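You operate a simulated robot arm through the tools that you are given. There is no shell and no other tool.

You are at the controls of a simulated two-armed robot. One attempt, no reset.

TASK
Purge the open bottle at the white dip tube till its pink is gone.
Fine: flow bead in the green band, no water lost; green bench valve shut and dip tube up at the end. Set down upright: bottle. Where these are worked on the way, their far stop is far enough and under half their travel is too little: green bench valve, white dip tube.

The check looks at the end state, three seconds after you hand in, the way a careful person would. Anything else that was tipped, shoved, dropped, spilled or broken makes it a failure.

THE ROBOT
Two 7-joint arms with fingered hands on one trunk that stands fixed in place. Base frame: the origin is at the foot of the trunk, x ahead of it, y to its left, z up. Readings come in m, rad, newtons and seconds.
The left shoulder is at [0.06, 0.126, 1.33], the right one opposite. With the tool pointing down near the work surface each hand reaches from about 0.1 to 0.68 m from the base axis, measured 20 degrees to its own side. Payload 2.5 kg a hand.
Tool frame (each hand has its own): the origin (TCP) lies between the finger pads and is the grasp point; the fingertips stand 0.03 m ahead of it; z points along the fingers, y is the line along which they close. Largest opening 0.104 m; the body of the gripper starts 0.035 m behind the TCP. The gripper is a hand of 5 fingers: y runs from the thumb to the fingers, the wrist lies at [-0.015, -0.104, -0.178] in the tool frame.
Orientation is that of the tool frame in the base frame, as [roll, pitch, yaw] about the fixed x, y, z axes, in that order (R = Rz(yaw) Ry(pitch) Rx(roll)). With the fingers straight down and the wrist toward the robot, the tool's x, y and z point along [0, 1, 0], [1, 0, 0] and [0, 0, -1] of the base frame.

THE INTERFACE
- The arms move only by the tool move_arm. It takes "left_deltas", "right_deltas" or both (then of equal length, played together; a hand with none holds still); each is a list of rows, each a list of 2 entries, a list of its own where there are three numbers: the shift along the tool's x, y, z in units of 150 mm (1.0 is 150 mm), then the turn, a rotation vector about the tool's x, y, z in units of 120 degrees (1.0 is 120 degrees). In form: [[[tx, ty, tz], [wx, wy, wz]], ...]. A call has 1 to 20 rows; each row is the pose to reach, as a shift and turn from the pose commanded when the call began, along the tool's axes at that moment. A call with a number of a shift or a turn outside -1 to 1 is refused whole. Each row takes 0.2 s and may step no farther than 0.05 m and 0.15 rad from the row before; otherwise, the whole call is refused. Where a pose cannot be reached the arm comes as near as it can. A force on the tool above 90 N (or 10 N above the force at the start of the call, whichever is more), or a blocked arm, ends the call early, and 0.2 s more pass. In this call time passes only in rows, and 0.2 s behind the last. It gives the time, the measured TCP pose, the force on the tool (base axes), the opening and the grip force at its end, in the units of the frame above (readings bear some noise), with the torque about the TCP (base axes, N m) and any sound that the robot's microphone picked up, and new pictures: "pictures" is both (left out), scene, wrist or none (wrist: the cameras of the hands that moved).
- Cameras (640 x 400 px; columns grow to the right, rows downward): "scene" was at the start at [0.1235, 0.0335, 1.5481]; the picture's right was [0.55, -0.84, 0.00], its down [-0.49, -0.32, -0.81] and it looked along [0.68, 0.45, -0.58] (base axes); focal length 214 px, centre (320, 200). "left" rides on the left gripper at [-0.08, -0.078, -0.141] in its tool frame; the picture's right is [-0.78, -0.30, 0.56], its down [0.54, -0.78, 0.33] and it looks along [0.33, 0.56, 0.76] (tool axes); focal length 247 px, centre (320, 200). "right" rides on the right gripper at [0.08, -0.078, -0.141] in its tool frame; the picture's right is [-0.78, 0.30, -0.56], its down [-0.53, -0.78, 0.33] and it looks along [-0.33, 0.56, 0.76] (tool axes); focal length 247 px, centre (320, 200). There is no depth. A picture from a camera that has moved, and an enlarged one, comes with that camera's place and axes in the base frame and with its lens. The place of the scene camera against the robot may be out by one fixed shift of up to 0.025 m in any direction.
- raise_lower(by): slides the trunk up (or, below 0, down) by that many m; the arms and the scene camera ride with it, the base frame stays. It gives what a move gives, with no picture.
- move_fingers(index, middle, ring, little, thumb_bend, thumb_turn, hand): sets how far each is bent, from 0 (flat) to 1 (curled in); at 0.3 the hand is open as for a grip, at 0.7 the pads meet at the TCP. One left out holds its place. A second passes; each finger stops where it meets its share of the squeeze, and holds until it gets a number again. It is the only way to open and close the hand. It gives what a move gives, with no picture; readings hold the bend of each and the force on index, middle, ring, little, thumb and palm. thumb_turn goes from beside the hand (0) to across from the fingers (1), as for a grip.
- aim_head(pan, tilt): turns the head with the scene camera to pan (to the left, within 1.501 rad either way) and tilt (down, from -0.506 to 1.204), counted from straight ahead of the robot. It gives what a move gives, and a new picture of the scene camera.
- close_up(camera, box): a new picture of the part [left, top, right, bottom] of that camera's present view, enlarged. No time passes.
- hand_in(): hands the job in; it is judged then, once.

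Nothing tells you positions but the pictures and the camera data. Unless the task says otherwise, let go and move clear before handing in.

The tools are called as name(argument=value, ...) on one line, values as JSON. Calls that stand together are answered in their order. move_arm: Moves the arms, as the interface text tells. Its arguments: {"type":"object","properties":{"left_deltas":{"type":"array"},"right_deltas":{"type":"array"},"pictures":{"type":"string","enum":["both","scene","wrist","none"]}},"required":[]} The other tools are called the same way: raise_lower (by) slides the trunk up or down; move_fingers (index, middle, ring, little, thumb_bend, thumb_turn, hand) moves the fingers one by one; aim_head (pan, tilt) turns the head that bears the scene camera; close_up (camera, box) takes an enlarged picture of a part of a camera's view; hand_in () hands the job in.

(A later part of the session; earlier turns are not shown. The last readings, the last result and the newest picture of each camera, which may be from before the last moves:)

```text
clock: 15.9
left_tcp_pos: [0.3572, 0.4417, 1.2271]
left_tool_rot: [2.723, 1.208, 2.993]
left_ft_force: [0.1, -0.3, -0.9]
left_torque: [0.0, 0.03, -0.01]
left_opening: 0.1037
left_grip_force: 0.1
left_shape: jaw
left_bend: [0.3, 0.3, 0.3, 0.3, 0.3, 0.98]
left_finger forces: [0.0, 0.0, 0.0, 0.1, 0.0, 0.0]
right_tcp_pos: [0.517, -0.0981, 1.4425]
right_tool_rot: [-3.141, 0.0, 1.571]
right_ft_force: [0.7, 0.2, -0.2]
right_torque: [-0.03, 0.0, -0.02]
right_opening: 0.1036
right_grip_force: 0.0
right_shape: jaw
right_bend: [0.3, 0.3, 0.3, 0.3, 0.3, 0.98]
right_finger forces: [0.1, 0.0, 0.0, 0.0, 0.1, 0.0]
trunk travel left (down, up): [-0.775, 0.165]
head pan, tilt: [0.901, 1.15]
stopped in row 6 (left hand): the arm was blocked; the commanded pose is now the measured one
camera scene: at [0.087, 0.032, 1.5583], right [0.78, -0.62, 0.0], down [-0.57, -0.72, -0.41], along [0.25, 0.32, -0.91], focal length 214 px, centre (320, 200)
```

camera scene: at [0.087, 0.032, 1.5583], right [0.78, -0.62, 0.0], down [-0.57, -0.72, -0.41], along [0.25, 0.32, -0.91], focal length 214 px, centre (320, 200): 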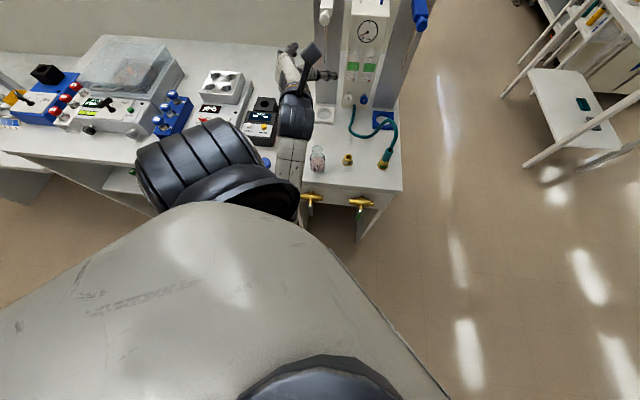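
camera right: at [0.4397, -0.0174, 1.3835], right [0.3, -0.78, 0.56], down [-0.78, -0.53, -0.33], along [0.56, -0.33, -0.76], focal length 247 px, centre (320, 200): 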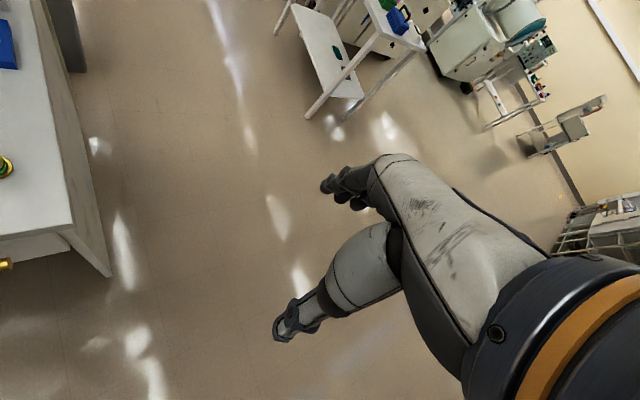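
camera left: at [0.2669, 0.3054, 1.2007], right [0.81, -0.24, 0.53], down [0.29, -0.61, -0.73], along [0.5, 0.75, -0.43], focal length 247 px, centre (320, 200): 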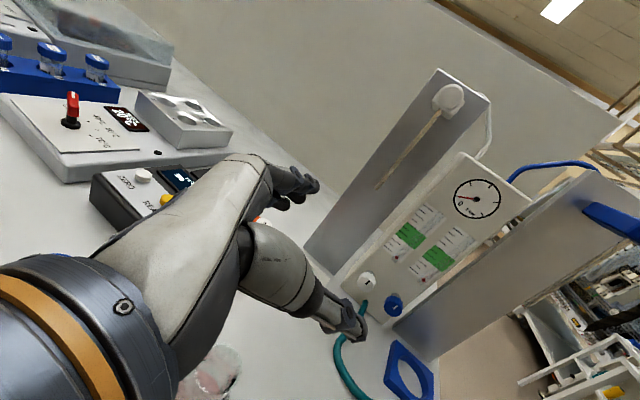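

The forearm now points forward. I move a little forward away from the folded region and restore the roll.

move_arm(left_deltas=[[[0.032, 0.031, 0.127], [0, 0, 0]], [[0.065, 0.063, 0.253], [0, 0, 0]], [[0.097, 0.094, 0.38], [0, 0, 0]], [[0.097, 0.094, 0.38], [0.008, 0.004, -0.034]], [[0.097, 0.094, 0.38], [0.016, 0.008, -0.0677]]], pictures="scene")

```text
clock: 17.3
left_tcp_pos: [0.3966, 0.4897, 1.218]
left_tool_rot: [2.922, 1.228, -3.07]
left_ft_force: [0.1, -0.3, 0.4]
left_torque: [0.02, 0.02, -0.01]
left_opening: 0.1038
left_grip_force: 0.0
left_shape: jaw
left_bend: [0.3, 0.3, 0.3, 0.3, 0.3, 0.98]
left_finger forces: [0.0, 0.1, 0.1, 0.0, 0.0, 0.1]
right_tcp_pos: [0.5169, -0.0969, 1.4428]
right_tool_rot: [-3.141, 0.001, 1.572]
right_ft_force: [0.3, 0.6, 0.0]
right_torque: [-0.01, 0.03, 0.0]
right_opening: 0.1034
right_grip_force: 0.0
right_shape: jaw
right_bend: [0.3, 0.3, 0.3, 0.3, 0.3, 0.98]
right_finger forces: [0.0, 0.1, 0.0, 0.0, 0.0, 0.0]
trunk travel left (down, up): [-0.775, 0.165]
head pan, tilt: [0.901, 1.15]
stopped in row 5 (left hand): the arm was blocked; the commanded pose is now the measured one
camera scene: at [0.0869, 0.0321, 1.5583], right [0.78, -0.62, 0.0], down [-0.57, -0.72, -0.41], along [0.25, 0.32, -0.91], focal length 214 px, centre (320, 200)
```

scene: 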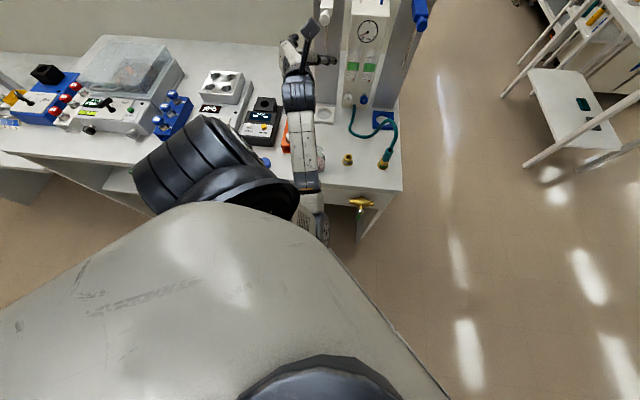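

The elbow has swung inward. I switch to a grasp closer to the original posture — fingers pointing steeply down and slightly right — which should bring the elbow back out; I go there while rising.

move_arm(left_deltas=[[[-0.047, -0.038, -0.059], [0.0358, 0.0341, 0.0247]], [[-0.094, -0.076, -0.118], [0.0716, 0.0682, 0.0495]], [[-0.14, -0.113, -0.178], [0.1073, 0.1023, 0.0742]], [[-0.187, -0.151, -0.237], [0.1431, 0.1364, 0.099]], [[-0.234, -0.189, -0.296], [0.1789, 0.1706, 0.1237]], [[-0.281, -0.227, -0.355], [0.2147, 0.2047, 0.1485]], [[-0.327, -0.264, -0.415], [0.2504, 0.2388, 0.1732]], [[-0.374, -0.302, -0.474], [0.2862, 0.2729, 0.198]], [[-0.421, -0.34, -0.533], [0.322, 0.307, 0.2227]]], pictures="scene")

```text
clock: 19.3
left_tcp_pos: [0.3578, 0.4193, 1.2991]
left_tool_rot: [-3.135, 0.523, 2.618]
left_ft_force: [0.4, -0.2, 0.0]
left_torque: [0.0, 0.03, -0.01]
left_opening: 0.1039
left_grip_force: 0.0
left_shape: jaw
left_bend: [0.3, 0.3, 0.3, 0.3, 0.3, 0.98]
left_finger forces: [0.0, 0.0, 0.0, 0.0, 0.0, 0.0]
right_tcp_pos: [0.5172, -0.0975, 1.4433]
right_tool_rot: [3.141, 0.001, 1.57]
right_ft_force: [0.4, -0.2, -0.4]
right_torque: [-0.03, 0.0, 0.01]
right_opening: 0.1033
right_grip_force: 0.0
right_shape: jaw
right_bend: [0.3, 0.3, 0.3, 0.3, 0.3, 0.98]
right_finger forces: [0.0, 0.0, 0.0, 0.1, 0.0, 0.0]
trunk travel left (down, up): [-0.775, 0.165]
head pan, tilt: [0.901, 1.15]
camera scene: at [0.0875, 0.0316, 1.5582], right [0.78, -0.62, 0.0], down [-0.57, -0.72, -0.41], along [0.25, 0.32, -0.91], focal length 214 px, centre (320, 200)
```

scene: 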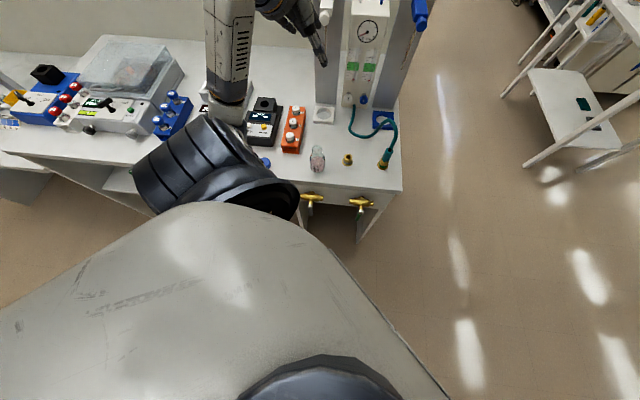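

That pose was reached exactly, and the elbow is fine again. I descend toward the bottle in this posture, easing the tilt to 45°.

move_arm(left_deltas=[[[0.125, -0.056, 0.188], [0, -0.025, 0]], [[0.25, -0.112, 0.376], [0, -0.05, 0]], [[0.374, -0.167, 0.565], [0, -0.075, 0]], [[0.499, -0.223, 0.753], [0, -0.1, 0]], [[0.624, -0.279, 0.941], [0, -0.125, 0]]], pictures="wrist")

aim_head(pan=0.8, tilt=0.9)

```text
clock: 20.5
left_tcp_pos: [0.3284, 0.3884, 1.1306]
left_tool_rot: [3.141, 0.787, 2.619]
left_ft_force: [-0.2, -0.2, 0.4]
left_torque: [-0.02, 0.0, 0.01]
left_opening: 0.1039
left_grip_force: 0.1
left_shape: jaw
left_bend: [0.3, 0.3, 0.3, 0.3, 0.3, 0.98]
left_finger forces: [0.0, 0.0, 0.1, 0.0, 0.0, 0.0]
right_tcp_pos: [0.5176, -0.0983, 1.4422]
right_tool_rot: [-3.141, 0.001, 1.572]
right_ft_force: [0.0, 0.4, -0.4]
right_torque: [0.05, 0.02, 0.02]
right_opening: 0.1036
right_grip_force: 0.2
right_shape: jaw
right_bend: [0.3, 0.3, 0.3, 0.3, 0.3, 0.98]
right_finger forces: [0.0, 0.0, 0.1, 0.0, 0.0, 0.0]
trunk travel left (down, up): [-0.775, 0.165]
head pan, tilt: [0.901, 1.15]
camera left: at [0.2519, 0.3429, 1.285], right [0.67, -0.73, 0.16], down [-0.51, -0.6, -0.61], along [0.54, 0.33, -0.77], focal length 247 px, centre (320, 200)
```

left: 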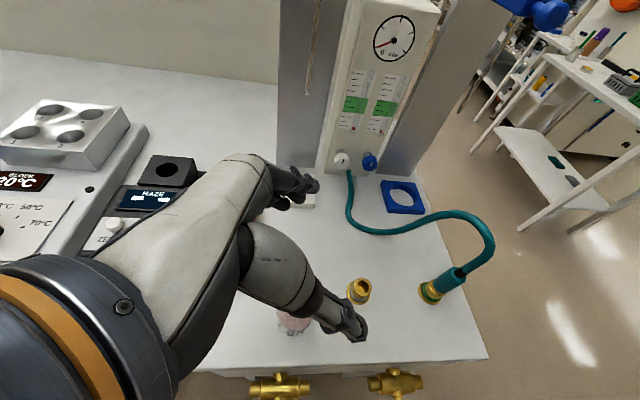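

```text
clock: 21.2
left_tcp_pos: [0.3276, 0.3884, 1.1312]
left_tool_rot: [-3.138, 0.786, 2.62]
left_ft_force: [-0.5, 0.1, 0.0]
left_torque: [0.01, -0.01, 0.0]
left_opening: 0.1038
left_grip_force: 0.1
left_shape: jaw
left_bend: [0.3, 0.3, 0.3, 0.3, 0.3, 0.98]
left_finger forces: [0.1, 0.0, 0.1, 0.1, 0.1, 0.0]
right_tcp_pos: [0.5169, -0.098, 1.4438]
right_tool_rot: [3.141, 0.0, 1.571]
right_ft_force: [0.0, -0.1, 1.3]
right_torque: [0.03, 0.01, 0.01]
right_opening: 0.1037
right_grip_force: 0.0
right_shape: jaw
right_bend: [0.3, 0.3, 0.3, 0.3, 0.3, 0.98]
right_finger forces: [0.0, 0.0, 0.0, 0.0, 0.0, 0.0]
trunk travel left (down, up): [-0.775, 0.165]
head pan, tilt: [0.799, 0.901]
camera scene: at [0.1027, 0.0394, 1.5751], right [0.72, -0.7, 0.0], down [-0.55, -0.56, -0.62], along [0.43, 0.45, -0.78], focal length 214 px, centre (320, 200)
```

scene: 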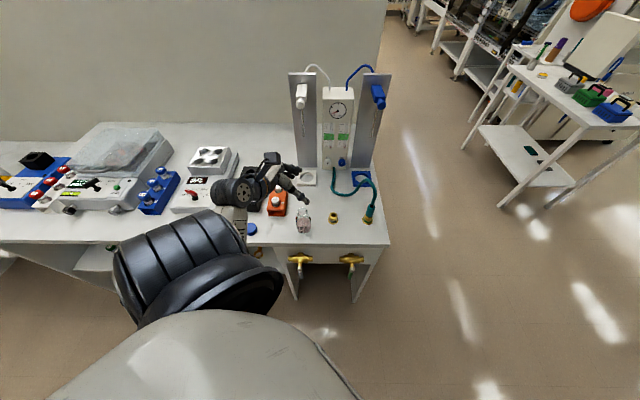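

Pose reached. I continue straight down in steps, checking for limits.

move_arm(left_deltas=[[[0.126, 0, 0.126], [0, 0, 0]], [[0.251, 0, 0.251], [0, 0, 0]], [[0.377, 0, 0.377], [0, 0, 0]]])

close_up(camera="scene", box=[220, 150, 380, 250])

close_up(camera="left", box=[200, 220, 440, 370])

```text
clock: 22.1
left_tcp_pos: [0.3281, 0.3872, 1.0501]
left_tool_rot: [-3.14, 0.786, 2.619]
left_ft_force: [-0.6, 0.0, 0.0]
left_torque: [0.0, -0.02, 0.03]
left_opening: 0.1042
left_grip_force: 0.1
left_shape: jaw
left_bend: [0.3, 0.3, 0.3, 0.3, 0.3, 0.98]
left_finger forces: [0.0, 0.0, 0.0, 0.1, 0.1, 0.1]
right_tcp_pos: [0.5174, -0.0989, 1.4427]
right_tool_rot: [-3.14, 0.0, 1.571]
right_ft_force: [-0.4, -1.0, 0.8]
right_torque: [0.0, -0.01, -0.01]
right_opening: 0.1036
right_grip_force: 0.0
right_shape: jaw
right_bend: [0.3, 0.3, 0.3, 0.3, 0.3, 0.98]
right_finger forces: [0.0, 0.0, 0.1, 0.0, 0.0, 0.1]
trunk travel left (down, up): [-0.775, 0.165]
head pan, tilt: [0.799, 0.901]
camera scene: at [0.1028, 0.0395, 1.5752], right [0.72, -0.7, 0.0], down [-0.55, -0.56, -0.62], along [0.43, 0.45, -0.78], focal length 214 px, centre (320, 200)
camera left: at [0.2522, 0.3428, 1.2052], right [0.67, -0.73, 0.16], down [-0.51, -0.6, -0.61], along [0.54, 0.33, -0.78], focal length 247 px, centre (320, 200)
```

scene: 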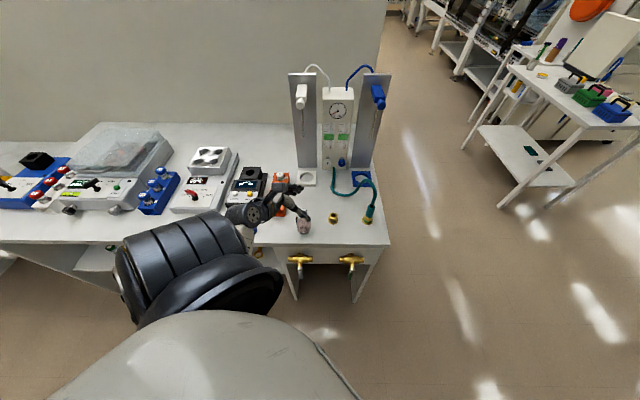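
left: 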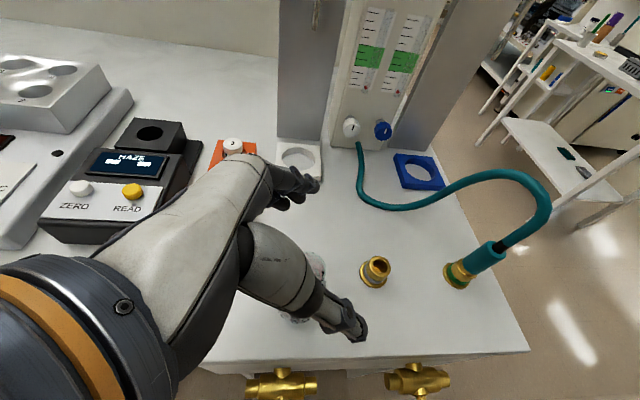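

```text
4.00 times, centred on (300, 200) of scene
camera zoom: at [0.1028, 0.0395, 1.5752], right [0.72, -0.7, 0.0], down [-0.55, -0.56, -0.62], along [0.43, 0.45, -0.78], focal length 858 px, centre (400, 200)
```

zoom: 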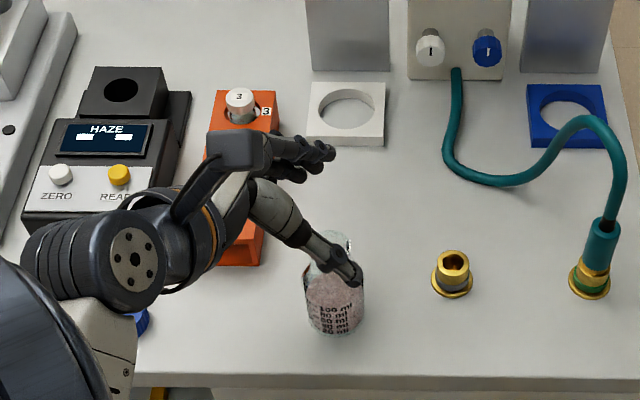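

```text
2.67 times, centred on (320, 295) of left
camera zoom: at [0.2522, 0.3428, 1.2052], right [0.67, -0.73, 0.16], down [-0.51, -0.6, -0.61], along [0.54, 0.33, -0.78], focal length 659 px, centre (320, -53)
```

zoom: 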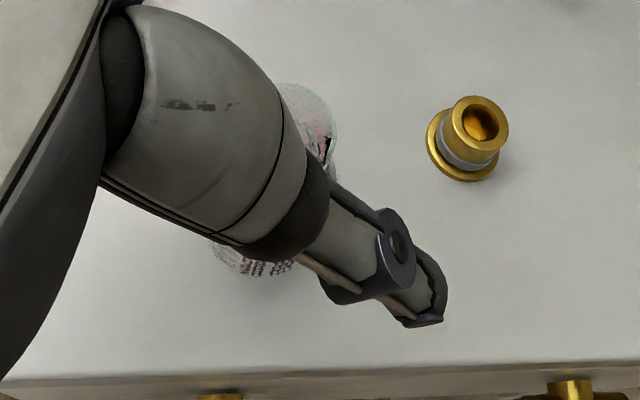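

Alignment looks right: thumb on the near side, fingers on the far side of the bottle. I go on down.

move_arm(left_deltas=[[[0.094, 0, 0.094], [0, 0, 0]], [[0.189, 0, 0.189], [0, 0, 0]], [[0.283, 0, 0.283], [0, 0, 0]]])

close_up(camera="scene", box=[220, 150, 380, 250])

close_up(camera="left", box=[200, 200, 440, 350])

```text
clock: 22.9
left_tcp_pos: [0.3276, 0.3877, 0.9892]
left_tool_rot: [-3.139, 0.788, 2.62]
left_ft_force: [-0.4, -0.1, -0.2]
left_torque: [-0.01, 0.01, 0.0]
left_opening: 0.1039
left_grip_force: 0.0
left_shape: jaw
left_bend: [0.3, 0.3, 0.3, 0.3, 0.3, 0.98]
left_finger forces: [0.0, 0.0, 0.1, 0.0, 0.1, 0.1]
right_tcp_pos: [0.5175, -0.0978, 1.4432]
right_tool_rot: [3.141, 0.001, 1.571]
right_ft_force: [-0.6, 0.8, -0.2]
right_torque: [0.0, 0.01, -0.01]
right_opening: 0.1036
right_grip_force: 0.1
right_shape: jaw
right_bend: [0.3, 0.3, 0.3, 0.3, 0.3, 0.98]
right_finger forces: [0.1, 0.0, 0.0, 0.0, 0.1, 0.0]
trunk travel left (down, up): [-0.775, 0.165]
head pan, tilt: [0.799, 0.901]
camera scene: at [0.1028, 0.0396, 1.5752], right [0.72, -0.7, 0.0], down [-0.55, -0.56, -0.62], along [0.43, 0.45, -0.78], focal length 214 px, centre (320, 200)
camera left: at [0.2523, 0.3428, 1.1447], right [0.67, -0.73, 0.16], down [-0.51, -0.6, -0.61], along [0.54, 0.33, -0.78], focal length 247 px, centre (320, 200)
```

scene: 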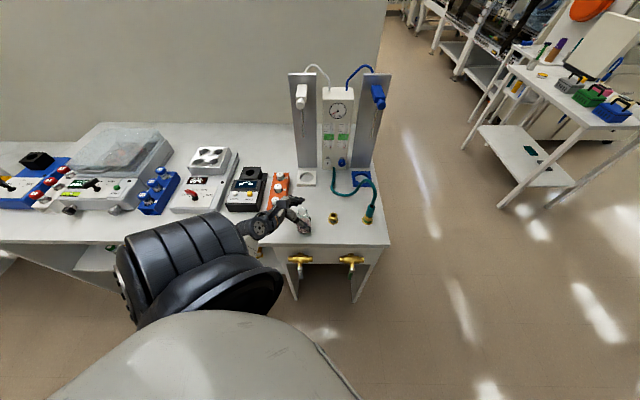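
left: 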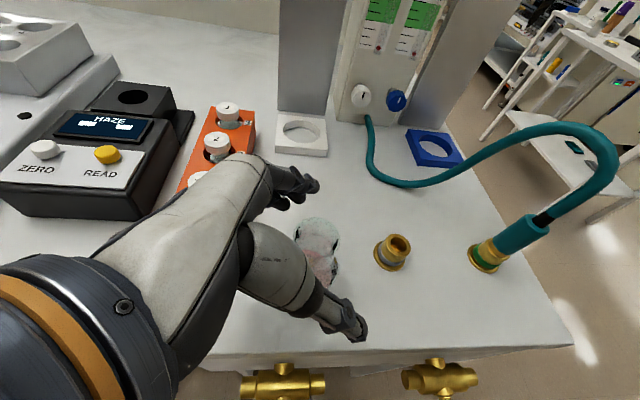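

```text
4.00 times, centred on (300, 200) of scene
camera zoom: at [0.1028, 0.0396, 1.5752], right [0.72, -0.7, 0.0], down [-0.55, -0.56, -0.62], along [0.43, 0.45, -0.78], focal length 858 px, centre (400, 200)
```

zoom: 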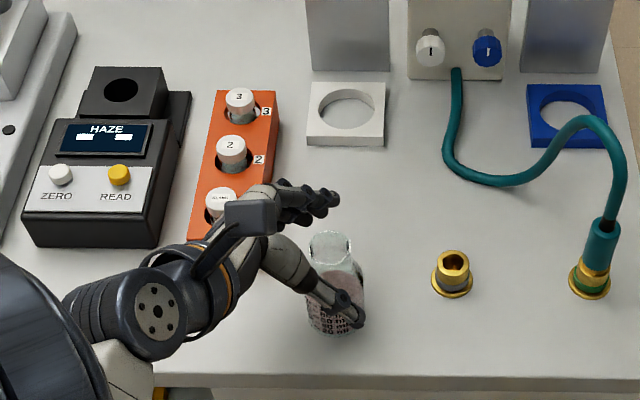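

```text
2.67 times, centred on (320, 275) of left
camera zoom: at [0.2523, 0.3428, 1.1447], right [0.67, -0.73, 0.16], down [-0.51, -0.6, -0.61], along [0.54, 0.33, -0.78], focal length 659 px, centre (320, 0)
```

zoom: 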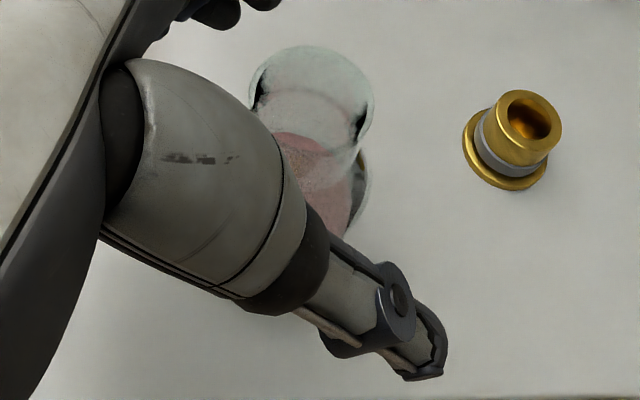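

Well centred. Last 34 mm down to grasp height, then I close gently.

move_arm(left_deltas=[[[0.08, 0, 0.08], [0, 0, 0]], [[0.16, 0, 0.16], [0, 0, 0]]])

close_up(camera="scene", box=[260, 180, 340, 230])

close_up(camera="left", box=[200, 160, 440, 310])

```text
clock: 23.4
left_tcp_pos: [0.3293, 0.387, 0.9566]
left_tool_rot: [-3.139, 0.788, 2.618]
left_ft_force: [0.0, -0.1, 0.0]
left_torque: [0.0, -0.01, 0.01]
left_opening: 0.1039
left_grip_force: 0.1
left_shape: jaw
left_bend: [0.3, 0.3, 0.3, 0.3, 0.3, 0.98]
left_finger forces: [0.0, 0.0, 0.0, 0.0, 0.0, 0.1]
right_tcp_pos: [0.5171, -0.0969, 1.4425]
right_tool_rot: [3.141, 0.001, 1.572]
right_ft_force: [-0.8, 0.2, 0.5]
right_torque: [0.0, 0.01, -0.02]
right_opening: 0.1034
right_grip_force: 0.1
right_shape: jaw
right_bend: [0.3, 0.3, 0.3, 0.3, 0.3, 0.98]
right_finger forces: [0.0, 0.0, 0.1, 0.0, 0.0, 0.0]
trunk travel left (down, up): [-0.775, 0.165]
head pan, tilt: [0.799, 0.901]
camera scene: at [0.1029, 0.0395, 1.5752], right [0.72, -0.7, 0.0], down [-0.55, -0.56, -0.62], along [0.43, 0.45, -0.78], focal length 214 px, centre (320, 200)
camera left: at [0.253, 0.3428, 1.1115], right [0.67, -0.73, 0.16], down [-0.51, -0.6, -0.61], along [0.54, 0.33, -0.78], focal length 247 px, centre (320, 200)
```

scene: 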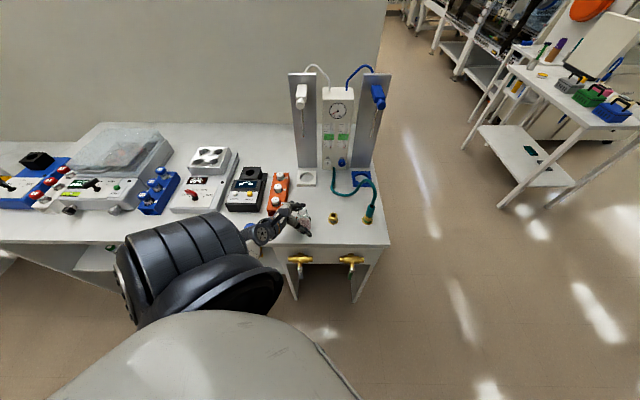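
left: 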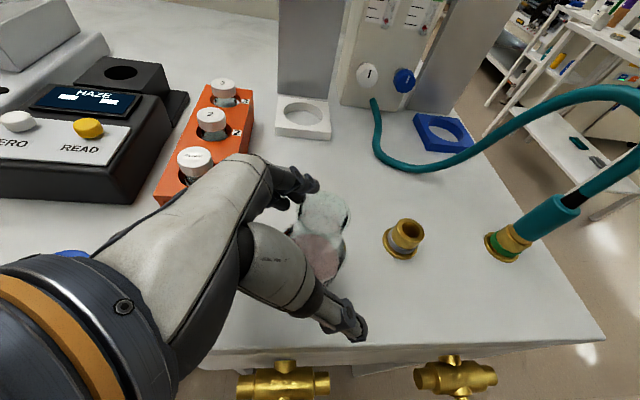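

```text
8.00 times, centred on (300, 205) of scene
camera zoom: at [0.1029, 0.0395, 1.5752], right [0.72, -0.7, 0.0], down [-0.55, -0.56, -0.62], along [0.43, 0.45, -0.78], focal length 1716 px, centre (480, 160)
```

zoom: 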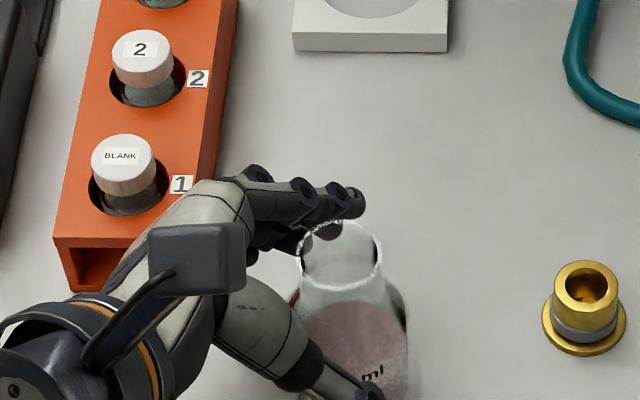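

```text
2.67 times, centred on (320, 235) of left
camera zoom: at [0.253, 0.3428, 1.1115], right [0.67, -0.73, 0.16], down [-0.51, -0.6, -0.61], along [0.54, 0.33, -0.78], focal length 659 px, centre (320, 107)
```

zoom: 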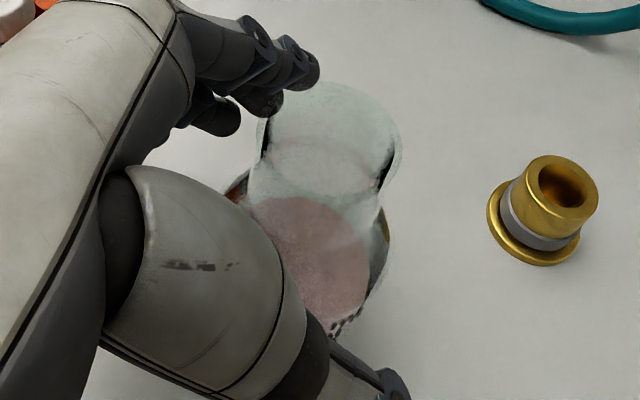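

I centre slightly toward the fingers and lower a few millimetres, then start closing.

move_arm(left_deltas=[[[0.028, 0.04, 0.028], [0, 0, 0]]], pictures="none")

move_fingers(hand="left", index=0.42, middle=0.42, ring=0.42, little=0.42, thumb_bend=0.42)

close_up(camera="left", box=[200, 160, 440, 310])

close_up(camera="scene", box=[260, 180, 340, 230])

```text
clock: 23.9
left_tcp_pos: [0.3314, 0.3926, 0.9498]
left_tool_rot: [-3.138, 0.786, 2.62]
left_ft_force: [0.4, -0.1, 0.5]
left_torque: [-0.01, 0.02, 0.0]
left_opening: 0.1039
left_grip_force: 0.0
left_shape: jaw
left_bend: [0.3, 0.3, 0.3, 0.3, 0.3, 0.98]
left_finger forces: [0.1, 0.0, 0.0, 0.0, 0.1, 0.0]
right_tcp_pos: [0.5174, -0.0973, 1.443]
right_tool_rot: [3.14, 0.002, 1.57]
right_ft_force: [-0.6, 0.1, 0.2]
right_torque: [0.01, 0.01, 0.0]
right_opening: 0.1035
right_grip_force: 0.2
right_shape: jaw
right_bend: [0.3, 0.3, 0.3, 0.3, 0.3, 0.98]
right_finger forces: [0.0, 0.0, 0.0, 0.0, 0.0, 0.0]
trunk travel left (down, up): [-0.775, 0.165]
head pan, tilt: [0.799, 0.901]
```

```text
clock: 24.9
left_tcp_pos: [0.3314, 0.3929, 0.9499]
left_tool_rot: [-3.141, 0.787, 2.618]
left_ft_force: [0.1, -0.5, -0.1]
left_torque: [-0.01, 0.01, 0.03]
left_opening: 0.0736
left_grip_force: 0.0
left_shape: fingers
left_bend: [0.42, 0.42, 0.42, 0.42, 0.42, 0.98]
left_finger forces: [0.0, 0.1, 0.0, 0.0, 0.1, 0.0]
right_tcp_pos: [0.5166, -0.0975, 1.4421]
right_tool_rot: [-3.14, 0.002, 1.571]
right_ft_force: [-0.3, -0.5, 0.2]
right_torque: [-0.04, -0.01, -0.04]
right_opening: 0.1038
right_grip_force: 0.0
right_shape: jaw
right_bend: [0.3, 0.3, 0.3, 0.3, 0.3, 0.98]
right_finger forces: [0.0, 0.0, 0.0, 0.0, 0.1, 0.0]
trunk travel left (down, up): [-0.775, 0.165]
head pan, tilt: [0.799, 0.901]
```

```text
2.67 times, centred on (320, 235) of left
camera zoom: at [0.2557, 0.3478, 1.1052], right [0.67, -0.73, 0.16], down [-0.51, -0.6, -0.61], along [0.54, 0.33, -0.78], focal length 659 px, centre (320, 107)
```

zoom: 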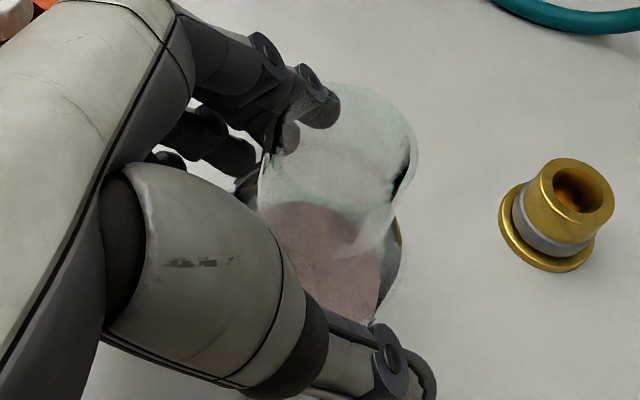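

```text
8.00 times, centred on (300, 205) of scene
camera zoom: at [0.1028, 0.0394, 1.5752], right [0.72, -0.7, 0.0], down [-0.55, -0.56, -0.62], along [0.43, 0.45, -0.78], focal length 1716 px, centre (480, 160)
```

zoom: 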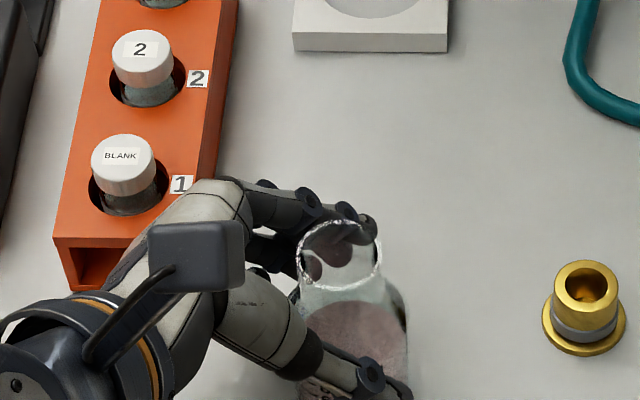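

The bottle sits about 1 cm ahead of the grasp point; I nudge forward a few millimetres and close further.

move_arm(left_deltas=[[[-0.028, 0, 0.028], [0, 0, 0]]], pictures="none")

move_fingers(hand="left", index=0.5, middle=0.5, ring=0.5, little=0.5, thumb_bend=0.5)

close_up(camera="left", box=[200, 160, 440, 310])

close_up(camera="scene", box=[260, 180, 340, 230])

```text
clock: 25.2
left_tcp_pos: [0.3379, 0.3899, 0.9506]
left_tool_rot: [-3.139, 0.787, 2.618]
left_ft_force: [0.9, -0.1, 0.0]
left_torque: [0.01, -0.02, 0.0]
left_opening: 0.0733
left_grip_force: 0.0
left_shape: fingers
left_bend: [0.42, 0.42, 0.42, 0.42, 0.42, 0.98]
left_finger forces: [0.0, 0.0, 0.0, 0.0, 0.0, 0.1]
right_tcp_pos: [0.5169, -0.0974, 1.4429]
right_tool_rot: [3.14, 0.0, 1.571]
right_ft_force: [-0.5, 0.3, -0.3]
right_torque: [0.01, -0.02, -0.01]
right_opening: 0.1036
right_grip_force: 0.1
right_shape: jaw
right_bend: [0.3, 0.3, 0.3, 0.3, 0.3, 0.98]
right_finger forces: [0.1, 0.1, 0.0, 0.0, 0.1, 0.1]
trunk travel left (down, up): [-0.775, 0.165]
head pan, tilt: [0.799, 0.901]
```

```text
clock: 26.2
left_tcp_pos: [0.3375, 0.3902, 0.9497]
left_tool_rot: [-3.137, 0.787, 2.621]
left_ft_force: [-0.1, -0.5, 1.3]
left_torque: [0.02, -0.01, 0.02]
left_opening: 0.0526
left_grip_force: 0.1
left_shape: fingers
left_bend: [0.5, 0.5, 0.5, 0.5, 0.5, 0.98]
left_finger forces: [0.0, 0.1, 0.0, 0.0, 0.0, 0.0]
right_tcp_pos: [0.518, -0.0977, 1.4431]
right_tool_rot: [3.141, 0.001, 1.572]
right_ft_force: [-1.0, 0.0, -0.6]
right_torque: [0.0, -0.04, 0.04]
right_opening: 0.1034
right_grip_force: 0.1
right_shape: jaw
right_bend: [0.3, 0.3, 0.3, 0.3, 0.3, 0.98]
right_finger forces: [0.0, 0.1, 0.1, 0.0, 0.0, 0.0]
trunk travel left (down, up): [-0.775, 0.165]
head pan, tilt: [0.799, 0.901]
```

```text
2.67 times, centred on (320, 235) of left
camera zoom: at [0.261, 0.3448, 1.1053], right [0.67, -0.73, 0.16], down [-0.51, -0.6, -0.61], along [0.54, 0.33, -0.78], focal length 659 px, centre (320, 107)
```

zoom: 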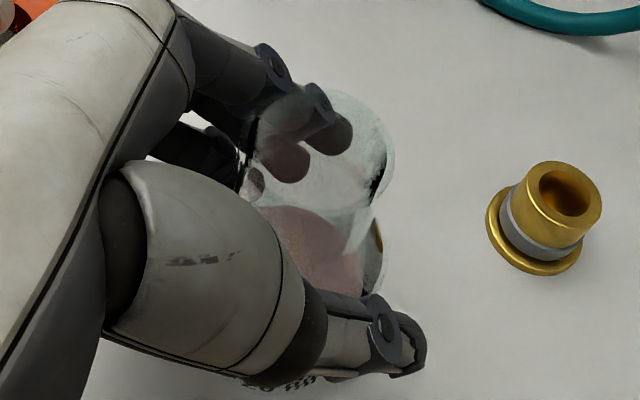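

```text
8.00 times, centred on (300, 205) of scene
camera zoom: at [0.1028, 0.0394, 1.5752], right [0.72, -0.7, 0.0], down [-0.55, -0.56, -0.62], along [0.43, 0.45, -0.78], focal length 1716 px, centre (480, 160)
```

zoom: 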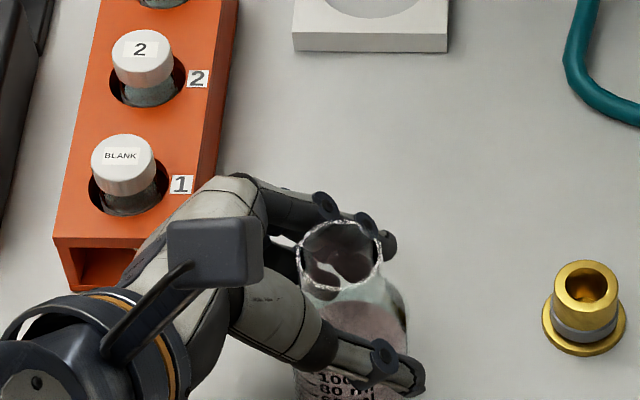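

Still no contact at 0.5; I close further on the bottle.

move_fingers(hand="left", index=0.58, middle=0.58, ring=0.58, little=0.58, thumb_bend=0.58)

close_up(camera="left", box=[200, 160, 440, 310])

close_up(camera="scene", box=[260, 180, 340, 230])

```text
clock: 27.2
left_tcp_pos: [0.3365, 0.3897, 0.9505]
left_tool_rot: [-3.14, 0.787, 2.618]
left_ft_force: [0.9, 0.5, 0.5]
left_torque: [0.14, -0.05, -0.03]
left_opening: 0.0413
left_grip_force: 5.3
left_shape: fingers
left_bend: [0.56, 0.54, 0.53, 0.57, 0.52, 0.97]
left_finger forces: [0.4, 2.5, 2.9, 0.0, 5.2, 0.0]
right_tcp_pos: [0.5175, -0.0973, 1.4426]
right_tool_rot: [3.14, 0.001, 1.57]
right_ft_force: [-0.1, 0.6, 1.2]
right_torque: [0.0, -0.02, 0.0]
right_opening: 0.1037
right_grip_force: 0.0
right_shape: jaw
right_bend: [0.3, 0.3, 0.3, 0.3, 0.3, 0.98]
right_finger forces: [0.0, 0.0, 0.1, 0.0, 0.1, 0.0]
trunk travel left (down, up): [-0.775, 0.165]
head pan, tilt: [0.799, 0.901]
```

```text
2.67 times, centred on (320, 235) of left
camera zoom: at [0.261, 0.3448, 1.1054], right [0.67, -0.73, 0.16], down [-0.51, -0.6, -0.61], along [0.54, 0.33, -0.78], focal length 659 px, centre (320, 107)
```

zoom: 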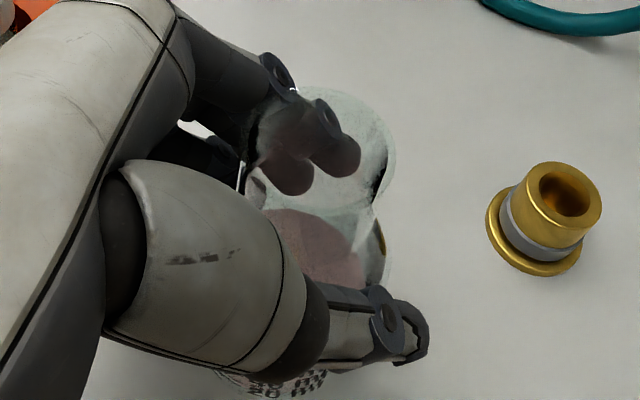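

```text
8.00 times, centred on (300, 205) of scene
camera zoom: at [0.1028, 0.0394, 1.5752], right [0.72, -0.7, 0.0], down [-0.55, -0.56, -0.62], along [0.43, 0.45, -0.78], focal length 1716 px, centre (480, 160)
```

zoom: 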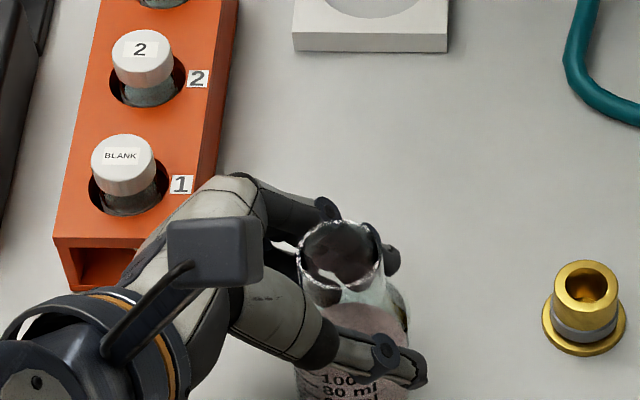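

The grip closes on the bottle with middle, ring and thumb; it still stands straight. I tighten a bit more.

move_fingers(hand="left", index=0.66, middle=0.66, ring=0.66, little=0.62, thumb_bend=0.66)

close_up(camera="scene", box=[260, 180, 340, 230])

```text
clock: 28.2
left_tcp_pos: [0.3388, 0.3907, 0.9505]
left_tool_rot: [-3.14, 0.788, 2.619]
left_ft_force: [1.3, 0.3, 2.6]
left_torque: [0.13, -0.06, 0.02]
left_opening: 0.0379
left_grip_force: 16.0
left_shape: fingers
left_bend: [0.61, 0.59, 0.58, 0.62, 0.53, 0.95]
left_finger forces: [3.4, 6.2, 6.2, 0.0, 15.6, 0.0]
right_tcp_pos: [0.5165, -0.0983, 1.4423]
right_tool_rot: [-3.139, 0.001, 1.571]
right_ft_force: [-0.2, 0.3, -0.1]
right_torque: [0.04, 0.03, 0.04]
right_opening: 0.1036
right_grip_force: 0.1
right_shape: jaw
right_bend: [0.3, 0.3, 0.3, 0.3, 0.3, 0.98]
right_finger forces: [0.0, 0.0, 0.0, 0.0, 0.0, 0.1]
trunk travel left (down, up): [-0.775, 0.165]
head pan, tilt: [0.799, 0.901]
```

```text
8.00 times, centred on (300, 205) of scene
camera zoom: at [0.1027, 0.0393, 1.5752], right [0.72, -0.7, 0.0], down [-0.55, -0.56, -0.62], along [0.43, 0.45, -0.78], focal length 1716 px, centre (480, 160)
```

zoom: 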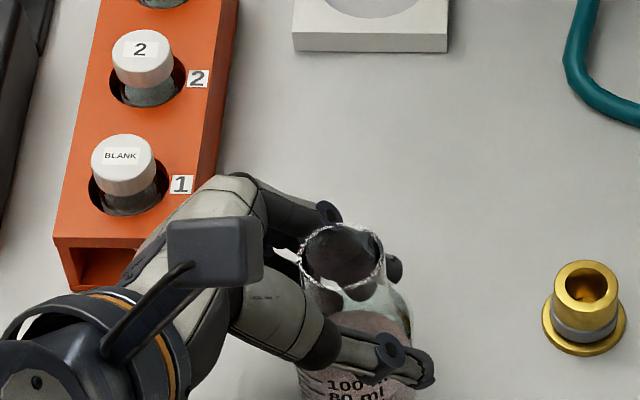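

Grip is 16 N. I lift the bottle 5 cm straight up, slowly, and check it stays level.

move_arm(left_deltas=[[[-0.024, 0, -0.024], [0, 0, 0]], [[-0.071, 0, -0.071], [0, 0, 0]], [[-0.118, 0, -0.118], [0, 0, 0]], [[-0.165, 0, -0.165], [0, 0, 0]], [[-0.212, 0, -0.212], [0, 0, 0]], [[-0.236, 0, -0.236], [0, 0, 0]]])

close_up(camera="scene", box=[240, 150, 368, 230])

```text
clock: 29.6
left_tcp_pos: [0.3361, 0.3901, 1.0007]
left_tool_rot: [-3.139, 0.785, 2.621]
left_ft_force: [-0.4, -0.2, -0.9]
left_torque: [-0.03, 0.02, 0.01]
left_opening: 0.0378
left_grip_force: 15.5
left_shape: fingers
left_bend: [0.61, 0.59, 0.59, 0.62, 0.53, 0.94]
left_finger forces: [3.0, 5.8, 5.4, 0.1, 15.6, 0.1]
right_tcp_pos: [0.5179, -0.0991, 1.4428]
right_tool_rot: [3.141, 0.0, 1.572]
right_ft_force: [-0.2, 0.2, -0.2]
right_torque: [0.01, 0.01, -0.03]
right_opening: 0.1036
right_grip_force: 0.2
right_shape: jaw
right_bend: [0.3, 0.3, 0.3, 0.3, 0.3, 0.98]
right_finger forces: [0.0, 0.0, 0.0, 0.0, 0.0, 0.0]
trunk travel left (down, up): [-0.775, 0.165]
head pan, tilt: [0.799, 0.901]
camera scene: at [0.1029, 0.0395, 1.5752], right [0.72, -0.7, 0.0], down [-0.55, -0.56, -0.62], along [0.43, 0.45, -0.78], focal length 214 px, centre (320, 200)
camera left: at [0.2604, 0.3448, 1.1555], right [0.67, -0.73, 0.16], down [-0.51, -0.6, -0.61], along [0.54, 0.33, -0.78], focal length 247 px, centre (320, 200)
```

scene: 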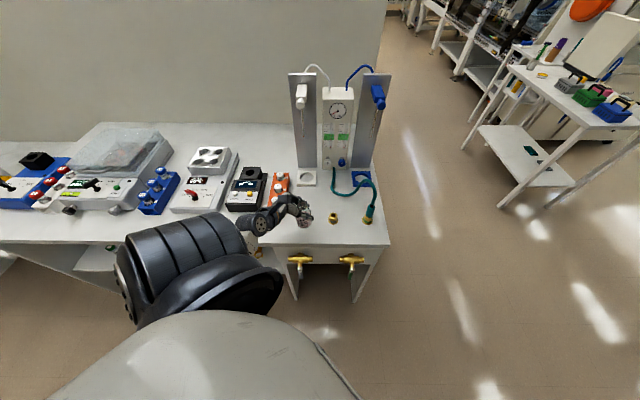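
left: 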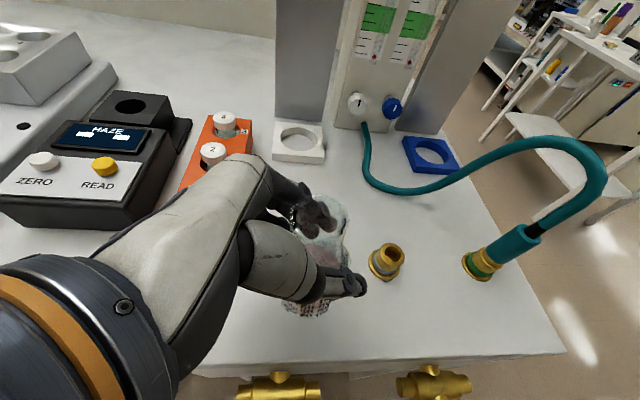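

```text
5.00 times, centred on (304, 190) of scene
camera zoom: at [0.1029, 0.0395, 1.5752], right [0.72, -0.7, 0.0], down [-0.55, -0.56, -0.62], along [0.43, 0.45, -0.78], focal length 1072 px, centre (400, 250)
```

zoom: 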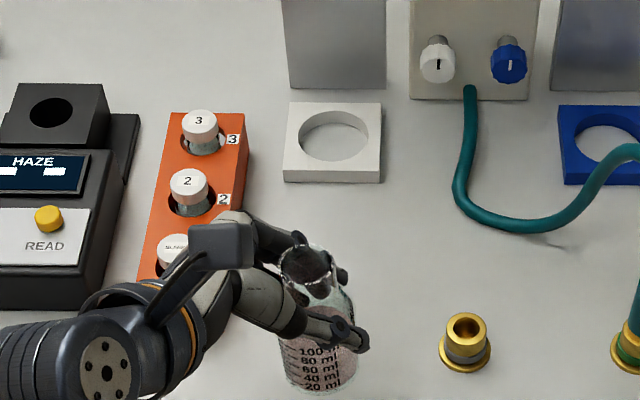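

Bottle is held level. The ring is (0.172, 0.174) m away from it. To keep within reach I raise the arm and then lower the trunk by about the same amount.

move_arm(left_deltas=[[[-0.05, 0, -0.05], [0, 0, 0]], [[-0.14, 0, -0.14], [0, 0, 0]], [[-0.24, 0, -0.24], [0, 0, 0]], [[-0.34, 0, -0.34], [0, 0, 0]], [[-0.44, 0, -0.44], [0, 0, 0]], [[-0.54, 0, -0.54], [0, 0, 0]], [[-0.62, 0, -0.62], [0, 0, 0]], [[-0.66, 0, -0.66], [0, 0, 0]]], pictures="none")

raise_lower(by=-0.14)

aim_head(pan=0.8, tilt=0.75)

```text
clock: 31.4
left_tcp_pos: [0.3365, 0.3907, 1.14]
left_tool_rot: [-3.136, 0.786, 2.62]
left_ft_force: [0.7, 0.7, -2.1]
left_torque: [0.02, 0.01, 0.02]
left_opening: 0.0377
left_grip_force: 15.1
left_shape: fingers
left_bend: [0.61, 0.59, 0.59, 0.62, 0.53, 0.94]
left_finger forces: [3.2, 5.7, 5.4, 0.0, 15.6, 0.0]
right_tcp_pos: [0.5162, -0.0976, 1.4429]
right_tool_rot: [3.141, 0.0, 1.571]
right_ft_force: [-1.2, -0.1, -1.2]
right_torque: [0.0, -0.02, 0.0]
right_opening: 0.1036
right_grip_force: 0.1
right_shape: jaw
right_bend: [0.3, 0.3, 0.3, 0.3, 0.3, 0.98]
right_finger forces: [0.1, 0.0, 0.0, 0.1, 0.0, 0.0]
trunk travel left (down, up): [-0.775, 0.165]
head pan, tilt: [0.799, 0.901]
```

```text
clock: 33.1
left_tcp_pos: [0.3372, 0.3916, 0.9996]
left_tool_rot: [-3.137, 0.787, 2.62]
left_ft_force: [0.3, 0.0, -2.4]
left_torque: [0.05, 0.01, 0.01]
left_opening: 0.0377
left_grip_force: 14.7
left_shape: fingers
left_bend: [0.61, 0.59, 0.59, 0.62, 0.53, 0.94]
left_finger forces: [3.1, 5.6, 5.4, 0.1, 15.7, 0.1]
right_tcp_pos: [0.5166, -0.0987, 1.3031]
right_tool_rot: [-3.141, 0.0, 1.57]
right_ft_force: [0.0, -0.4, 0.3]
right_torque: [0.08, -0.01, -0.01]
right_opening: 0.1035
right_grip_force: 0.0
right_shape: jaw
right_bend: [0.3, 0.3, 0.3, 0.3, 0.3, 0.98]
right_finger forces: [0.1, 0.0, 0.0, 0.1, 0.0, 0.0]
trunk travel left (down, up): [-0.635, 0.305]
head pan, tilt: [0.799, 0.901]
```

```text
clock: 33.8
left_tcp_pos: [0.3366, 0.3905, 1.0003]
left_tool_rot: [-3.139, 0.788, 2.62]
left_ft_force: [0.4, -0.7, -1.9]
left_torque: [0.01, 0.01, 0.04]
left_opening: 0.0375
left_grip_force: 14.9
left_shape: fingers
left_bend: [0.61, 0.59, 0.59, 0.62, 0.53, 0.94]
left_finger forces: [3.2, 5.6, 5.4, 0.0, 15.6, 0.1]
right_tcp_pos: [0.5168, -0.0981, 1.3025]
right_tool_rot: [-3.141, -0.001, 1.571]
right_ft_force: [-0.3, 0.3, 0.0]
right_torque: [0.01, 0.0, 0.02]
right_opening: 0.1037
right_grip_force: 0.1
right_shape: jaw
right_bend: [0.3, 0.3, 0.3, 0.3, 0.3, 0.98]
right_finger forces: [0.1, 0.1, 0.0, 0.0, 0.1, 0.0]
trunk travel left (down, up): [-0.635, 0.305]
head pan, tilt: [0.799, 0.75]
camera scene: at [0.1081, 0.0448, 1.447], right [0.72, -0.7, 0.0], down [-0.48, -0.49, -0.73], along [0.51, 0.52, -0.68], focal length 214 px, centre (320, 200)
```

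scene: 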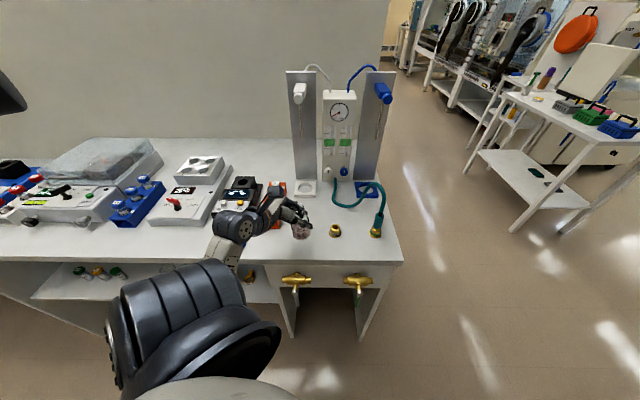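

Now I carry the bottle most of the way toward the ring.

move_arm(left_deltas=[[[-0.015, 0.08, 0.015], [0, 0, 0]], [[-0.044, 0.237, 0.044], [0, 0, 0]], [[-0.073, 0.395, 0.073], [0, 0, 0]], [[-0.102, 0.553, 0.102], [0, 0, 0]], [[-0.131, 0.711, 0.131], [0, 0, 0]], [[-0.16, 0.867, 0.16], [0, 0, 0]], [[-0.175, 0.947, 0.175], [0, 0, 0]]])

close_up(camera="scene", box=[240, 130, 368, 210])

```text
clock: 35.4
left_tcp_pos: [0.4404, 0.4949, 0.9992]
left_tool_rot: [-3.139, 0.785, 2.618]
left_ft_force: [0.1, -0.3, -1.5]
left_torque: [0.01, -0.01, 0.0]
left_opening: 0.0377
left_grip_force: 14.9
left_shape: fingers
left_bend: [0.61, 0.6, 0.59, 0.62, 0.54, 0.94]
left_finger forces: [3.1, 5.5, 5.3, 0.1, 15.5, 0.0]
right_tcp_pos: [0.5156, -0.0975, 1.3024]
right_tool_rot: [3.142, -0.003, 1.57]
right_ft_force: [0.3, 0.3, -1.1]
right_torque: [-0.02, -0.03, -0.01]
right_opening: 0.1032
right_grip_force: 0.1
right_shape: jaw
right_bend: [0.3, 0.3, 0.3, 0.3, 0.3, 0.98]
right_finger forces: [0.1, 0.0, 0.1, 0.0, 0.0, 0.0]
trunk travel left (down, up): [-0.635, 0.305]
head pan, tilt: [0.799, 0.75]
camera scene: at [0.1081, 0.0449, 1.4471], right [0.72, -0.7, 0.0], down [-0.48, -0.49, -0.73], along [0.51, 0.52, -0.68], focal length 214 px, centre (320, 200)
camera left: at [0.3644, 0.4497, 1.154], right [0.67, -0.73, 0.16], down [-0.51, -0.6, -0.61], along [0.54, 0.33, -0.78], focal length 247 px, centre (320, 200)
```

scene: 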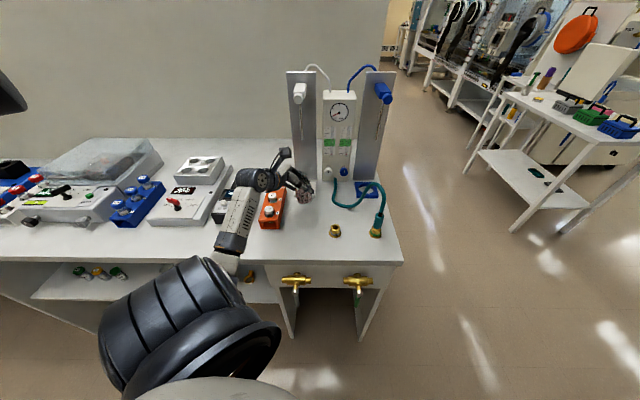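
left: 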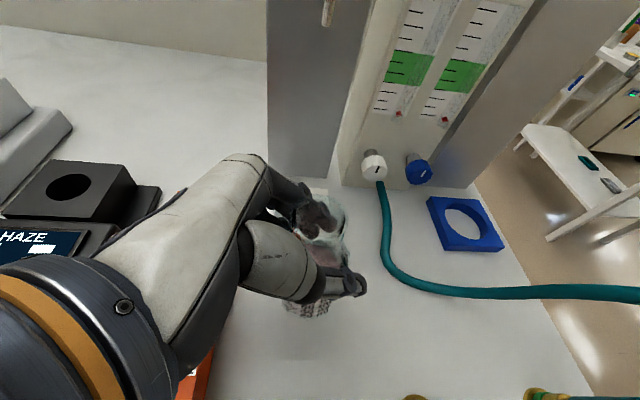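

```text
5.00 times, centred on (304, 170) of scene
camera zoom: at [0.1081, 0.0449, 1.4471], right [0.72, -0.7, 0.0], down [-0.48, -0.49, -0.73], along [0.51, 0.52, -0.68], focal length 1072 px, centre (400, 350)
```

zoom: 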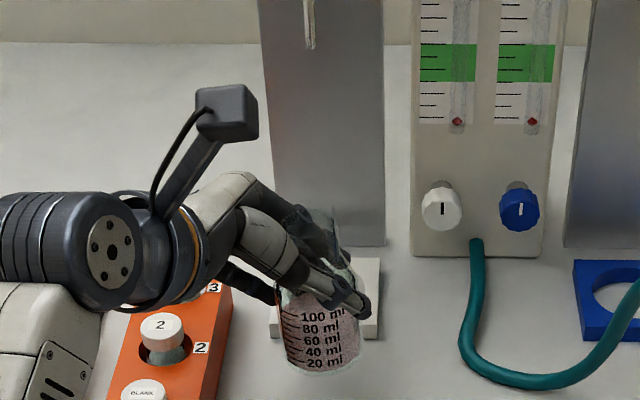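

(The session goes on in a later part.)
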